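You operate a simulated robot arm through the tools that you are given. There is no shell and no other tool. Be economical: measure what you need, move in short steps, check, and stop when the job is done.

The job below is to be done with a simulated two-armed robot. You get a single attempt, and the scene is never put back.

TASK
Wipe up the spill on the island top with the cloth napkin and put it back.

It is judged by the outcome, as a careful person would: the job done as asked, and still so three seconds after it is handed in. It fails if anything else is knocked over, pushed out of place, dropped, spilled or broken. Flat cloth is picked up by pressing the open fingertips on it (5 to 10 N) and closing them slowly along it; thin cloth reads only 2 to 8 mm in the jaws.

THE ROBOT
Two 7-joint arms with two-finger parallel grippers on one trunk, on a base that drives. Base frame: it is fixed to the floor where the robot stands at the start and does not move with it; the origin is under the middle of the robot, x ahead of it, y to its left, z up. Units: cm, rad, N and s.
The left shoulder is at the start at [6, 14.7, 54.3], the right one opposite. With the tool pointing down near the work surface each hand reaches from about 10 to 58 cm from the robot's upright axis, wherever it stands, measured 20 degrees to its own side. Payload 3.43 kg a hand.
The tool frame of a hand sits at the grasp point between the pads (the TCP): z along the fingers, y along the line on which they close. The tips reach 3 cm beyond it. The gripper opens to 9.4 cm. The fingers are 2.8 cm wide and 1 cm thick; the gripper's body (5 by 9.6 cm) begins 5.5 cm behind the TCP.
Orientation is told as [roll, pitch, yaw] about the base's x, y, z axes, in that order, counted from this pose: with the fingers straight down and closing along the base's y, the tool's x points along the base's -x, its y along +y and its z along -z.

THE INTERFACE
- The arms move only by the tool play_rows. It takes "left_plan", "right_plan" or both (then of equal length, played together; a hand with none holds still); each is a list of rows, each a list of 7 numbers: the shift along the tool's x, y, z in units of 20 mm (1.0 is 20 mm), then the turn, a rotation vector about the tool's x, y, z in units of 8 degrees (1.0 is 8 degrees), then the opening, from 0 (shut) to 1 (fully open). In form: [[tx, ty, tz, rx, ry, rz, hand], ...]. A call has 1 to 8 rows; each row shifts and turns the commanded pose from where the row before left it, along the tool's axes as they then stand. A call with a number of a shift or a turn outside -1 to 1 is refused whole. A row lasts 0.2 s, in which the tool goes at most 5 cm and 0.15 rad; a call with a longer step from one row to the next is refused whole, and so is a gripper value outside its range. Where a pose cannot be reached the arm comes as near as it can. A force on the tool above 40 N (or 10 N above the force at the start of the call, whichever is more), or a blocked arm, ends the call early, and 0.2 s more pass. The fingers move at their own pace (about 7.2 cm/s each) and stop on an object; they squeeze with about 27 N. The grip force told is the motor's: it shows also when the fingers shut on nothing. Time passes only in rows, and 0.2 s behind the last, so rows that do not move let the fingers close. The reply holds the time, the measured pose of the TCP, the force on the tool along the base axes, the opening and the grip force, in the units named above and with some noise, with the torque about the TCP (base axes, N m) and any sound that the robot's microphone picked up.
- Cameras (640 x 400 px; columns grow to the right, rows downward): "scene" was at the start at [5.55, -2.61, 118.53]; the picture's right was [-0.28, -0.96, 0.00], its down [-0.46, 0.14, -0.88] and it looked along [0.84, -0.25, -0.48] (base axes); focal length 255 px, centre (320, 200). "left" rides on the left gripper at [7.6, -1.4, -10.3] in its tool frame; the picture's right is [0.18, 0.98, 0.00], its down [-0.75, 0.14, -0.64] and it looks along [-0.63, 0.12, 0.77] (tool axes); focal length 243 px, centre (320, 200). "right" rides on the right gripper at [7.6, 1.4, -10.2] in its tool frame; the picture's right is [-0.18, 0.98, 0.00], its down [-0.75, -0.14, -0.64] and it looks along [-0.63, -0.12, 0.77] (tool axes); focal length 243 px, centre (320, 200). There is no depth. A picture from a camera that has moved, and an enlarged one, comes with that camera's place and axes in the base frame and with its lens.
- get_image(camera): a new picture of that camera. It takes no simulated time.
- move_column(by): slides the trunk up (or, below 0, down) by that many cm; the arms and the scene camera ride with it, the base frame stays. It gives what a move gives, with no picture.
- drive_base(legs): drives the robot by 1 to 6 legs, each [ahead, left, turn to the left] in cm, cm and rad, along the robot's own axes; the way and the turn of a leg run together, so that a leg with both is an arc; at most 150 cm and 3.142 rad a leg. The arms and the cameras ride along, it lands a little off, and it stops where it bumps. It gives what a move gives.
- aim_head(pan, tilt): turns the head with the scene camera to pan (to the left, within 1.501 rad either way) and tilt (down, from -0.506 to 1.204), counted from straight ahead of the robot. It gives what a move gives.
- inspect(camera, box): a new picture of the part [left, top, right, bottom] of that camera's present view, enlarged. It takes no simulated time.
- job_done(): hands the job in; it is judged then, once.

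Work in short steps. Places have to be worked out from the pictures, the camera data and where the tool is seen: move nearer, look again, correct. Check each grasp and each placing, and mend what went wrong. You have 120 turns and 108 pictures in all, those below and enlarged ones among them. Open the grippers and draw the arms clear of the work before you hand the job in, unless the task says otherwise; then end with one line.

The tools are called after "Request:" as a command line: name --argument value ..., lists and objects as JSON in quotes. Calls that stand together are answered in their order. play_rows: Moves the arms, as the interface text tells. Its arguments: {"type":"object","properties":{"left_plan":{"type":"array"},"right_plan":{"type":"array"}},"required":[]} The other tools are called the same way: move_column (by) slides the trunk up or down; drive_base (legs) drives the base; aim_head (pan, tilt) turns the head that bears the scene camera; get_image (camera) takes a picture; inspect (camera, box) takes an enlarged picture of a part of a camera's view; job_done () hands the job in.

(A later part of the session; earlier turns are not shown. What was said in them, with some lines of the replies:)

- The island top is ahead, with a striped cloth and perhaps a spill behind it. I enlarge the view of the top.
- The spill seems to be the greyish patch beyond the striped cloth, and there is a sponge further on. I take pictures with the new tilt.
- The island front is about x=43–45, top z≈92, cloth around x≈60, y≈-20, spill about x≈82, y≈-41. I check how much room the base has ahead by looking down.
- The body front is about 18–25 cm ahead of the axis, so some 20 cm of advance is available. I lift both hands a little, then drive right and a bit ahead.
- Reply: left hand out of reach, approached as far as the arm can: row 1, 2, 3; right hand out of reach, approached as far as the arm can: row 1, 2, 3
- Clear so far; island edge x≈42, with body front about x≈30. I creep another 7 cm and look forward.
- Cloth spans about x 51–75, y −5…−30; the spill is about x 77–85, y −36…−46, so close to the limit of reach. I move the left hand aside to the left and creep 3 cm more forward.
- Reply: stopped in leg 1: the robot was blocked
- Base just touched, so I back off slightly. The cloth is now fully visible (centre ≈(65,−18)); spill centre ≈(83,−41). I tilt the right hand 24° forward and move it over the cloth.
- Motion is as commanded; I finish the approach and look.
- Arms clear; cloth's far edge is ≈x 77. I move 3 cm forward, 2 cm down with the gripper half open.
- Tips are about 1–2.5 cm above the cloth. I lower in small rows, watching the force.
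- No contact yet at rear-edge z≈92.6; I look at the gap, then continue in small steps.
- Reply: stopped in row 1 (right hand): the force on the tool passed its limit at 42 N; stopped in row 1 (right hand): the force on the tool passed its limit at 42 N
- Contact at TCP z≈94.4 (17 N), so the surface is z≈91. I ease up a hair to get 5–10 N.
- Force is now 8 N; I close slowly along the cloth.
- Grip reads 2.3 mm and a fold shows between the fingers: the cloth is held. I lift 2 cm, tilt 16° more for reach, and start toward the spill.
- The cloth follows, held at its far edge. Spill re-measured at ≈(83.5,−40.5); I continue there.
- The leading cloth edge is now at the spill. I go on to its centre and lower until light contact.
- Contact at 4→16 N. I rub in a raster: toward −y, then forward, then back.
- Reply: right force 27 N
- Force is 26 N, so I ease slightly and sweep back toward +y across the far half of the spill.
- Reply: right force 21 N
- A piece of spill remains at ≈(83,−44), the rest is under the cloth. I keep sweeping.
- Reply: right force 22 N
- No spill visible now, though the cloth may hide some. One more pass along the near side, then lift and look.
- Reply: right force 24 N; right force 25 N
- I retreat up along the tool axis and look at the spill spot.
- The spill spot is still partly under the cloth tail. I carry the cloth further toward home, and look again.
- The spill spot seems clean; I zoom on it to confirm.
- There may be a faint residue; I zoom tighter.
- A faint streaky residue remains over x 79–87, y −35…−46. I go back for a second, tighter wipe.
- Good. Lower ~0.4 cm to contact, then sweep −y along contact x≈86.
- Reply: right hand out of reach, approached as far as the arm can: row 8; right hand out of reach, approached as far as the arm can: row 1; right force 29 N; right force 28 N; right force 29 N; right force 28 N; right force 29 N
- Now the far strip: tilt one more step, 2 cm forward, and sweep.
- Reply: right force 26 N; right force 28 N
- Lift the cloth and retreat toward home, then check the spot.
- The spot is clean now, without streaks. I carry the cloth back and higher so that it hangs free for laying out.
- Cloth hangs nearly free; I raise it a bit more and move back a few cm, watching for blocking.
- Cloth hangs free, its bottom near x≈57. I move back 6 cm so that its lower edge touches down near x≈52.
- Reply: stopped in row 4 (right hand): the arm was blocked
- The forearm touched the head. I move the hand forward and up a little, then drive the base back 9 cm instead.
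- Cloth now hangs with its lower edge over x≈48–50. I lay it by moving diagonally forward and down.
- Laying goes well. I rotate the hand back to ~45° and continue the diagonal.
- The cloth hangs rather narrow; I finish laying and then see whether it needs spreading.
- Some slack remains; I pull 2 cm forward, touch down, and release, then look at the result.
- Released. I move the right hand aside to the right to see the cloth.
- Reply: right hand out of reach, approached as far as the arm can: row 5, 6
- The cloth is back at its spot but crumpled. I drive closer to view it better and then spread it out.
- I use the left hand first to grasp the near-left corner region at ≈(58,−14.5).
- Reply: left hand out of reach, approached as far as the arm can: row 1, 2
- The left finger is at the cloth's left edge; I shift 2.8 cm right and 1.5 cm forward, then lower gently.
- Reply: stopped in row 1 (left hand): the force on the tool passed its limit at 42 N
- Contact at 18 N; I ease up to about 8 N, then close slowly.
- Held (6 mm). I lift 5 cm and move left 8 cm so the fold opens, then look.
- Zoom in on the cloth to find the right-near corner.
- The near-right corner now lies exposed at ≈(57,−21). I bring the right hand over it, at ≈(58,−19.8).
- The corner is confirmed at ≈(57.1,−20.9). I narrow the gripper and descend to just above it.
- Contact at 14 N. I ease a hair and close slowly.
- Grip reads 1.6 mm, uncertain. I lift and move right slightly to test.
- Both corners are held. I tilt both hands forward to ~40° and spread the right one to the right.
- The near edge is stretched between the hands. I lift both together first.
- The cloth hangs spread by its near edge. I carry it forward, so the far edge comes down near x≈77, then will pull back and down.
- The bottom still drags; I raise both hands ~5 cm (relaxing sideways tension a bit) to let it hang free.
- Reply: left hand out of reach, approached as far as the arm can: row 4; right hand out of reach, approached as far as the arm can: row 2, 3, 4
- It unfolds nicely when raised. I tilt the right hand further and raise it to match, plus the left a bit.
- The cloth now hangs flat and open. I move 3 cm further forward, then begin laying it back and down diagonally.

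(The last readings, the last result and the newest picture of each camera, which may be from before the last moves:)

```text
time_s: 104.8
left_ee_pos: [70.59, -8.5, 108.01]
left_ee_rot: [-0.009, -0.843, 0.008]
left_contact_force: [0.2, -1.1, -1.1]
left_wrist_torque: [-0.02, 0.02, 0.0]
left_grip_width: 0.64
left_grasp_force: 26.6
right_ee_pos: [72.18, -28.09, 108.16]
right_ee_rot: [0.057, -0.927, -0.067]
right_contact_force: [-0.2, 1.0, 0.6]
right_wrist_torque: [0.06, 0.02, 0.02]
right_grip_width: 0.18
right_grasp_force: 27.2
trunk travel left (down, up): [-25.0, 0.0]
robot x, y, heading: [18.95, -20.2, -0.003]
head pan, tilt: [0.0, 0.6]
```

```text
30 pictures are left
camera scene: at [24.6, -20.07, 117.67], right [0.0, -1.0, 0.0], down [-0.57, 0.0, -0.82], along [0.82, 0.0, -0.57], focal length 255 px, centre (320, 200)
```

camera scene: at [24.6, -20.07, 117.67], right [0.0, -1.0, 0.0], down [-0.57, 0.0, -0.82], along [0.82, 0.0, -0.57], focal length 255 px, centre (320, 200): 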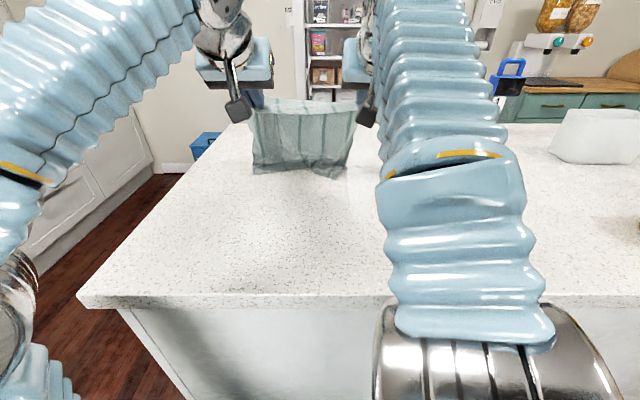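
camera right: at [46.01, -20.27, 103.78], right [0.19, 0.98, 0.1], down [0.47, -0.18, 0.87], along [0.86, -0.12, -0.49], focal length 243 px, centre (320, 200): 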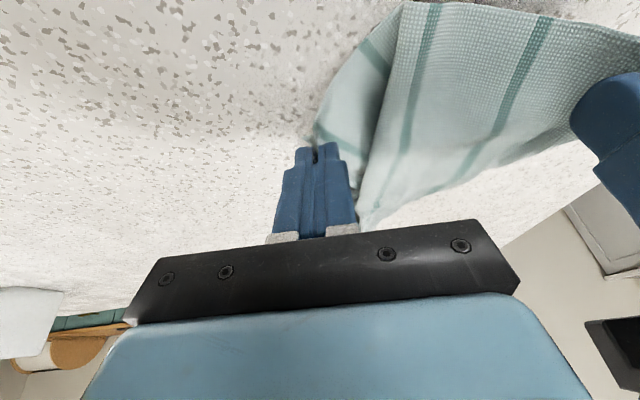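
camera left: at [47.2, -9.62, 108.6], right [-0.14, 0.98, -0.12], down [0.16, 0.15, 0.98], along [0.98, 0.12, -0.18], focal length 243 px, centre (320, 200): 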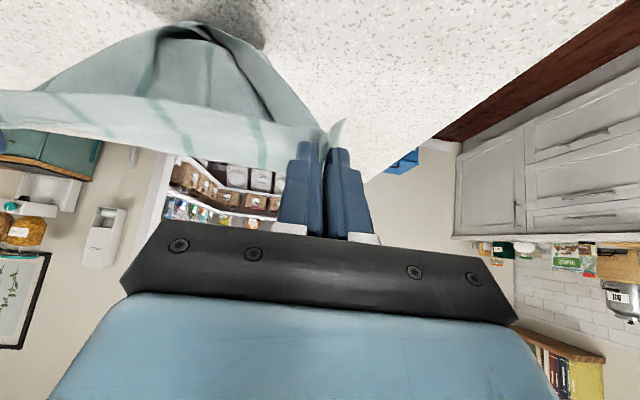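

Request:
play_rows --left_plan '[[0.947, 0, -0.163, 0, 0, 0, 0], [0.947, 0, -0.163, 0, 0, 0, 0], [0.947, 0, -0.163, 0, 0, 0, 0], [0.947, 0, -0.163, 0, 0, 0, 0], [0.947, 0, -0.163, 0, 0, 0, 0], [0.947, 0, -0.163, 0, 0, 0, 0]]' --right_plan '[[0.93, 0, -0.24, 0, 0, 0, 0], [0.93, 0, -0.24, 0, 0, 0, 0], [0.93, 0, -0.24, 0, 0, 0, 0], [0.93, 0, -0.24, 0, 0, 0, 0], [0.93, 0, -0.24, 0, 0, 0, 0], [0.93, 0, -0.24, 0, 0, 0, 0]]'

Request:
get_image --camera "scene"

```text
time_s: 106.2
left_ee_pos: [61.58, -8.39, 100.85]
left_ee_rot: [-0.009, -0.842, 0.009]
left_contact_force: [0.4, -0.4, 0.9]
left_wrist_torque: [0.03, 0.01, -0.01]
left_grip_width: 0.64
left_grasp_force: 26.8
right_ee_pos: [63.24, -27.55, 100.89]
right_ee_rot: [0.06, -0.93, -0.069]
right_contact_force: [-0.1, -0.5, -1.2]
right_wrist_torque: [0.03, -0.02, 0.03]
right_grip_width: 0.17
right_grasp_force: 26.7
trunk travel left (down, up): [-25.0, 0.0]
robot x, y, heading: [18.99, -19.85, 0.005]
head pan, tilt: [0.0, 0.6]
```

```text
29 pictures are left
camera scene: at [24.59, -20.07, 117.67], right [0.0, -1.0, 0.0], down [-0.57, 0.0, -0.82], along [0.82, 0.0, -0.57], focal length 255 px, centre (320, 200)
```

scene: 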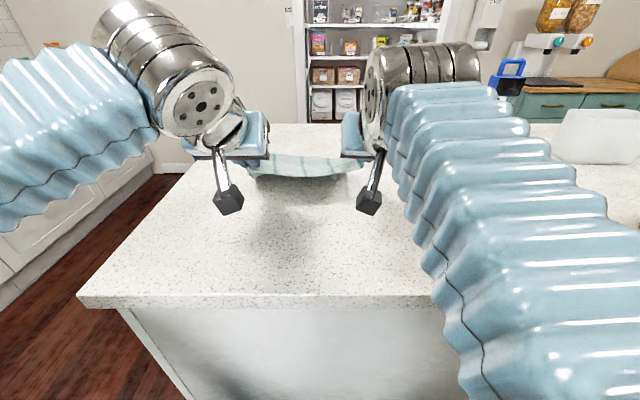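

Laying well. I reduce tilt and continue back and down to the near-edge position.

Request:
play_rows --left_plan '[[0, 0, 0, 0, 1, 0, 0], [0, 0, 0, 0, 0, 0, 0], [0.874, 0, -0.066, 0, 0, 0, 0], [0.874, 0, -0.066, 0, 0, 0, 0], [0.874, 0, -0.066, 0, 0, 0, 0], [0.874, 0, -0.066, 0, 0, 0, 0], [0.874, 0, -0.066, 0, 0, 0, 0]]' --right_plan '[[0, 0, 0, 0, 1, 0, 0], [0, 0, 0, 0, 1, 0, 0], [0.977, -0.1, -0.095, 0, 0, 0, 0], [0.977, -0.1, -0.095, 0, 0, 0, 0], [0.977, -0.1, -0.095, 0, 0, 0, 0], [0.977, -0.1, -0.095, 0, 0, 0, 0], [0.977, -0.1, -0.095, 0, 0, 0, 0]]'

Request:
get_image --camera "scene"

Request:
get_image --camera "left"

```text
time_s: 107.8
left_ee_pos: [54.56, -8.64, 95.85]
left_ee_rot: [-0.006, -0.703, 0.006]
left_contact_force: [0.0, -0.7, 0.0]
left_wrist_torque: [-0.05, 0.02, 0.01]
left_grip_width: 0.66
left_grasp_force: 26.9
right_ee_pos: [54.81, -28.21, 95.86]
right_ee_rot: [0.044, -0.65, -0.048]
right_contact_force: [0.8, 1.0, -0.3]
right_wrist_torque: [0.04, -0.01, 0.0]
right_grip_width: 0.18
right_grasp_force: 26.8
trunk travel left (down, up): [-25.0, 0.0]
robot x, y, heading: [18.78, -19.77, -0.001]
head pan, tilt: [0.0, 0.6]
```

```text
28 pictures are left
camera scene: at [24.6, -20.07, 117.67], right [0.0, -1.0, 0.0], down [-0.57, 0.0, -0.82], along [0.82, 0.0, -0.57], focal length 255 px, centre (320, 200)
```

scene: 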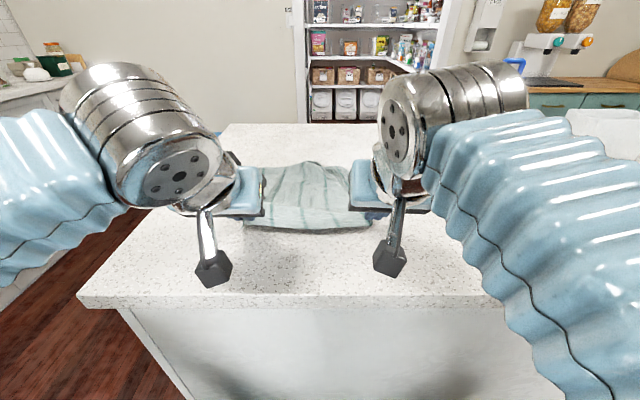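

```text
27 pictures are left
camera left: at [42.19, -9.96, 98.72], right [-0.14, 0.98, -0.12], down [0.16, 0.15, 0.98], along [0.98, 0.12, -0.18], focal length 243 px, centre (320, 200)
```

left: 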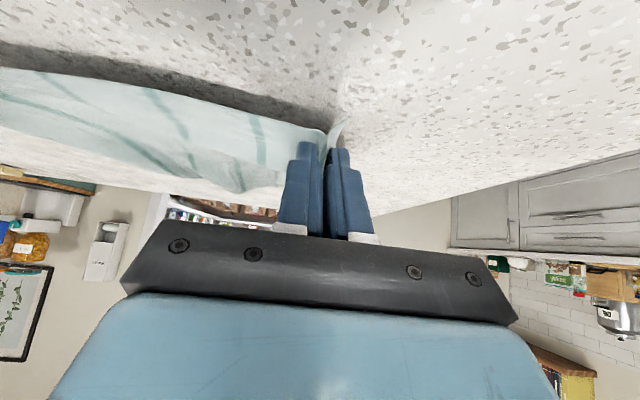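

Cloth spans x≈52–77 again. I lower the last cm, open slightly, and withdraw upward/back.

Request:
play_rows --left_plan '[[0.415, 0, 0.105, 0, 0, 0, 0], [0.415, 0, 0.1, 0, 0, 0, 0], [0, 0, 0, 0, 0, 0, 0.1], [0, 0, 0, 0, 0, 0, 0.2], [0, 0, 0, 0, 0, 0, 0.25]]' --right_plan '[[0.41, 0, 0.13, 0, 0, 0, 0], [0.41, 0, 0.12, 0, 0, 0, 0], [0, 0, 0, 0, 0, 0, 0.1], [0, 0, 0, 0, 0, 0, 0.2], [0, 0, 0, 0, 0, 0, 0.25]]'

Request:
play_rows --left_plan '[[0, 0, -0.6, 0, 0, 0, 0.25], [0, 0, -0.9, 0, 0, 0, 0.25], [-0.3, 0, -0.9, 0, 0, 0, 0.25], [-0.3, 0.6, -0.8, 0, 0, 0, 0.3], [0, 0.9, -0.5, 0, 0.5, 0, 0.3], [0, 0.9, 0, 0, 0.5, 0, 0.3], [0, 0.9, 0, 0, 0.5, 0, 0.3]]' --right_plan '[[0, 0, -0.6, 0, 0, 0, 0.25], [0, 0, -0.9, 0, 0, 0, 0.25], [-0.3, 0, -0.9, 0, 0, 0, 0.25], [-0.3, -0.6, -0.8, 0, 0, 0, 0.3], [0, -0.9, 0, 0, 0, 0, 0.3], [0, -0.9, 0, 0, 0, 0, 0.3], [0, -0.9, 0, 0, 0, 0, 0.3]]'

Request:
get_image --camera "scene"

```text
time_s: 109.0
left_ee_pos: [53.63, -8.64, 94.34]
left_ee_rot: [-0.007, -0.703, 0.006]
left_contact_force: [-0.1, 0.5, 0.0]
left_wrist_torque: [0.01, 0.03, 0.01]
left_grip_width: 2.32
left_grasp_force: 0.1
right_ee_pos: [53.83, -28.12, 94.49]
right_ee_rot: [0.044, -0.649, -0.048]
right_contact_force: [-0.5, 0.1, 0.5]
right_wrist_torque: [-0.02, -0.01, 0.02]
right_grip_width: 2.35
right_grasp_force: 0.0
trunk travel left (down, up): [-25.0, 0.0]
robot x, y, heading: [18.75, -19.94, 0.004]
head pan, tilt: [0.0, 0.6]
```

```text
time_s: 110.5
left_ee_pos: [49.62, -1.83, 100.9]
left_ee_rot: [-0.007, -0.495, 0.003]
left_contact_force: [0.5, -0.1, 0.3]
left_wrist_torque: [-0.01, 0.01, 0.02]
left_grip_width: 2.81
left_grasp_force: 0.1
right_ee_pos: [50.71, -34.83, 99.94]
right_ee_rot: [0.044, -0.648, -0.049]
right_contact_force: [-0.1, 0.0, -0.3]
right_wrist_torque: [0.01, -0.06, -0.02]
right_grip_width: 2.82
right_grasp_force: 0.1
trunk travel left (down, up): [-25.0, 0.0]
robot x, y, heading: [18.72, -20.11, 0.004]
head pan, tilt: [0.0, 0.6]
```

```text
26 pictures are left
camera scene: at [24.57, -20.06, 117.67], right [0.0, -1.0, 0.0], down [-0.56, 0.0, -0.83], along [0.83, 0.0, -0.56], focal length 255 px, centre (320, 200)
```

scene: 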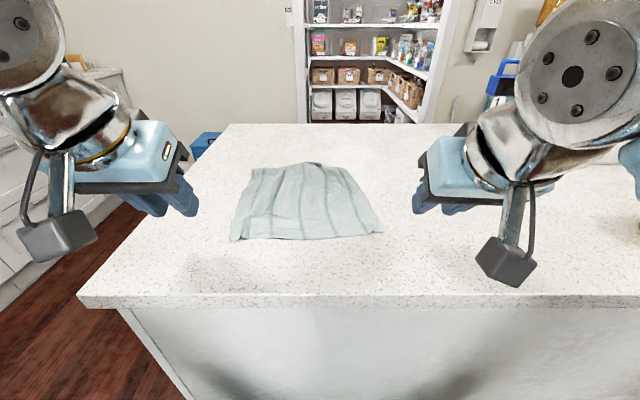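

Excellent: the cloth lies nearly flat at its original place (x≈53–78, y≈−5…−30). I back the robot away from the island and open the grippers, then check everything.

Request:
drive_base --legs '[[-18, 0, 0]]'

Request:
play_rows --left_plan '[[0, 0, 0, 0, 1, 0, 1], [0, 0, 0, 0, 1, 0, 1], [0, 0, 0, 0, 1, 0, 1], [0, 0, 0, 0, 0.5, 0, 1]]' --right_plan '[[0, -0.5, 0, 0, 1, 0, 1], [0, -0.5, 0, 0, 1, 0, 1], [0, -0.5, 0, 0, 1, 0, 1], [0, -0.5, 0, 0, 1, 0, 1]]'

Request:
get_image --camera "scene"

Request:
inspect --camera "scene" --box '[220, 90, 460, 240]'

```text
time_s: 112.1
left_ee_pos: [31.58, -1.97, 100.85]
left_ee_rot: [-0.009, -0.493, 0.007]
left_contact_force: [-0.6, -0.5, 0.3]
left_wrist_torque: [0.01, 0.0, -0.02]
left_grip_width: 2.83
left_grasp_force: 0.1
right_ee_pos: [32.73, -34.8, 99.99]
right_ee_rot: [0.043, -0.647, -0.048]
right_contact_force: [0.4, 0.5, 0.3]
right_wrist_torque: [0.0, -0.01, 0.0]
right_grip_width: 2.82
right_grasp_force: 0.0
trunk travel left (down, up): [-25.0, 0.0]
robot x, y, heading: [0.85, -19.98, 0.002]
head pan, tilt: [0.0, 0.6]
```

```text
time_s: 113.1
left_ee_pos: [31.52, -1.86, 100.9]
left_ee_rot: [-0.004, -0.11, 0.002]
left_contact_force: [0.5, 0.2, -0.1]
left_wrist_torque: [0.01, -0.01, -0.01]
left_grip_width: 9.42
left_grasp_force: 0.0
left hand out of reach, approached as far as the arm can: row 4
right_ee_pos: [32.71, -38.81, 99.89]
right_ee_rot: [0.035, -0.09, -0.023]
right_contact_force: [0.0, -0.1, 1.3]
right_wrist_torque: [-0.05, -0.01, 0.0]
right_grip_width: 9.37
right_grasp_force: 0.0
trunk travel left (down, up): [-25.0, 0.0]
robot x, y, heading: [0.71, -19.93, -0.002]
head pan, tilt: [0.0, 0.6]
```

```text
25 pictures are left
camera scene: at [6.52, -20.09, 117.67], right [0.0, -1.0, 0.0], down [-0.56, 0.0, -0.83], along [0.83, 0.0, -0.56], focal length 255 px, centre (320, 200)
```

scene: 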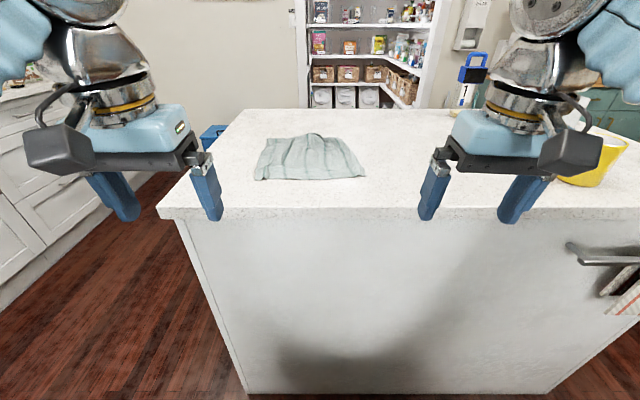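

```text
2.67 times, centred on (340, 165) of scene
camera zoom: at [6.52, -20.09, 117.67], right [0.0, -1.0, 0.0], down [-0.56, 0.0, -0.83], along [0.83, 0.0, -0.56], focal length 680 px, centre (267, 293)
```

zoom: 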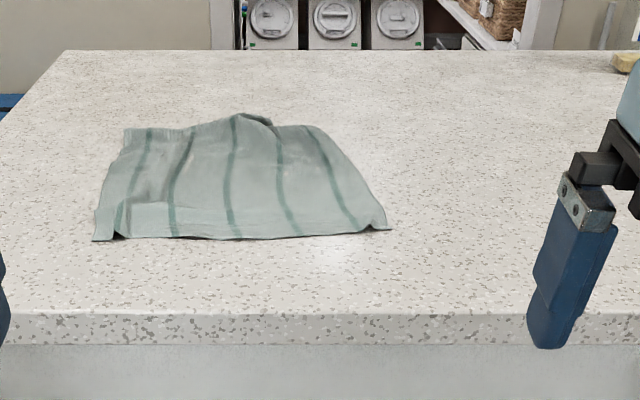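

The napkin is back in its place and nearly flat, the spill area is clean, the sponge and cup are untouched, and both hands are open and clear of the island.

Request:
job_done

```text
The job is handed in.
```

I wiped up the spill with the cloth napkin and laid the napkin back in its original place. It lies nearly flat with a few wrinkles.
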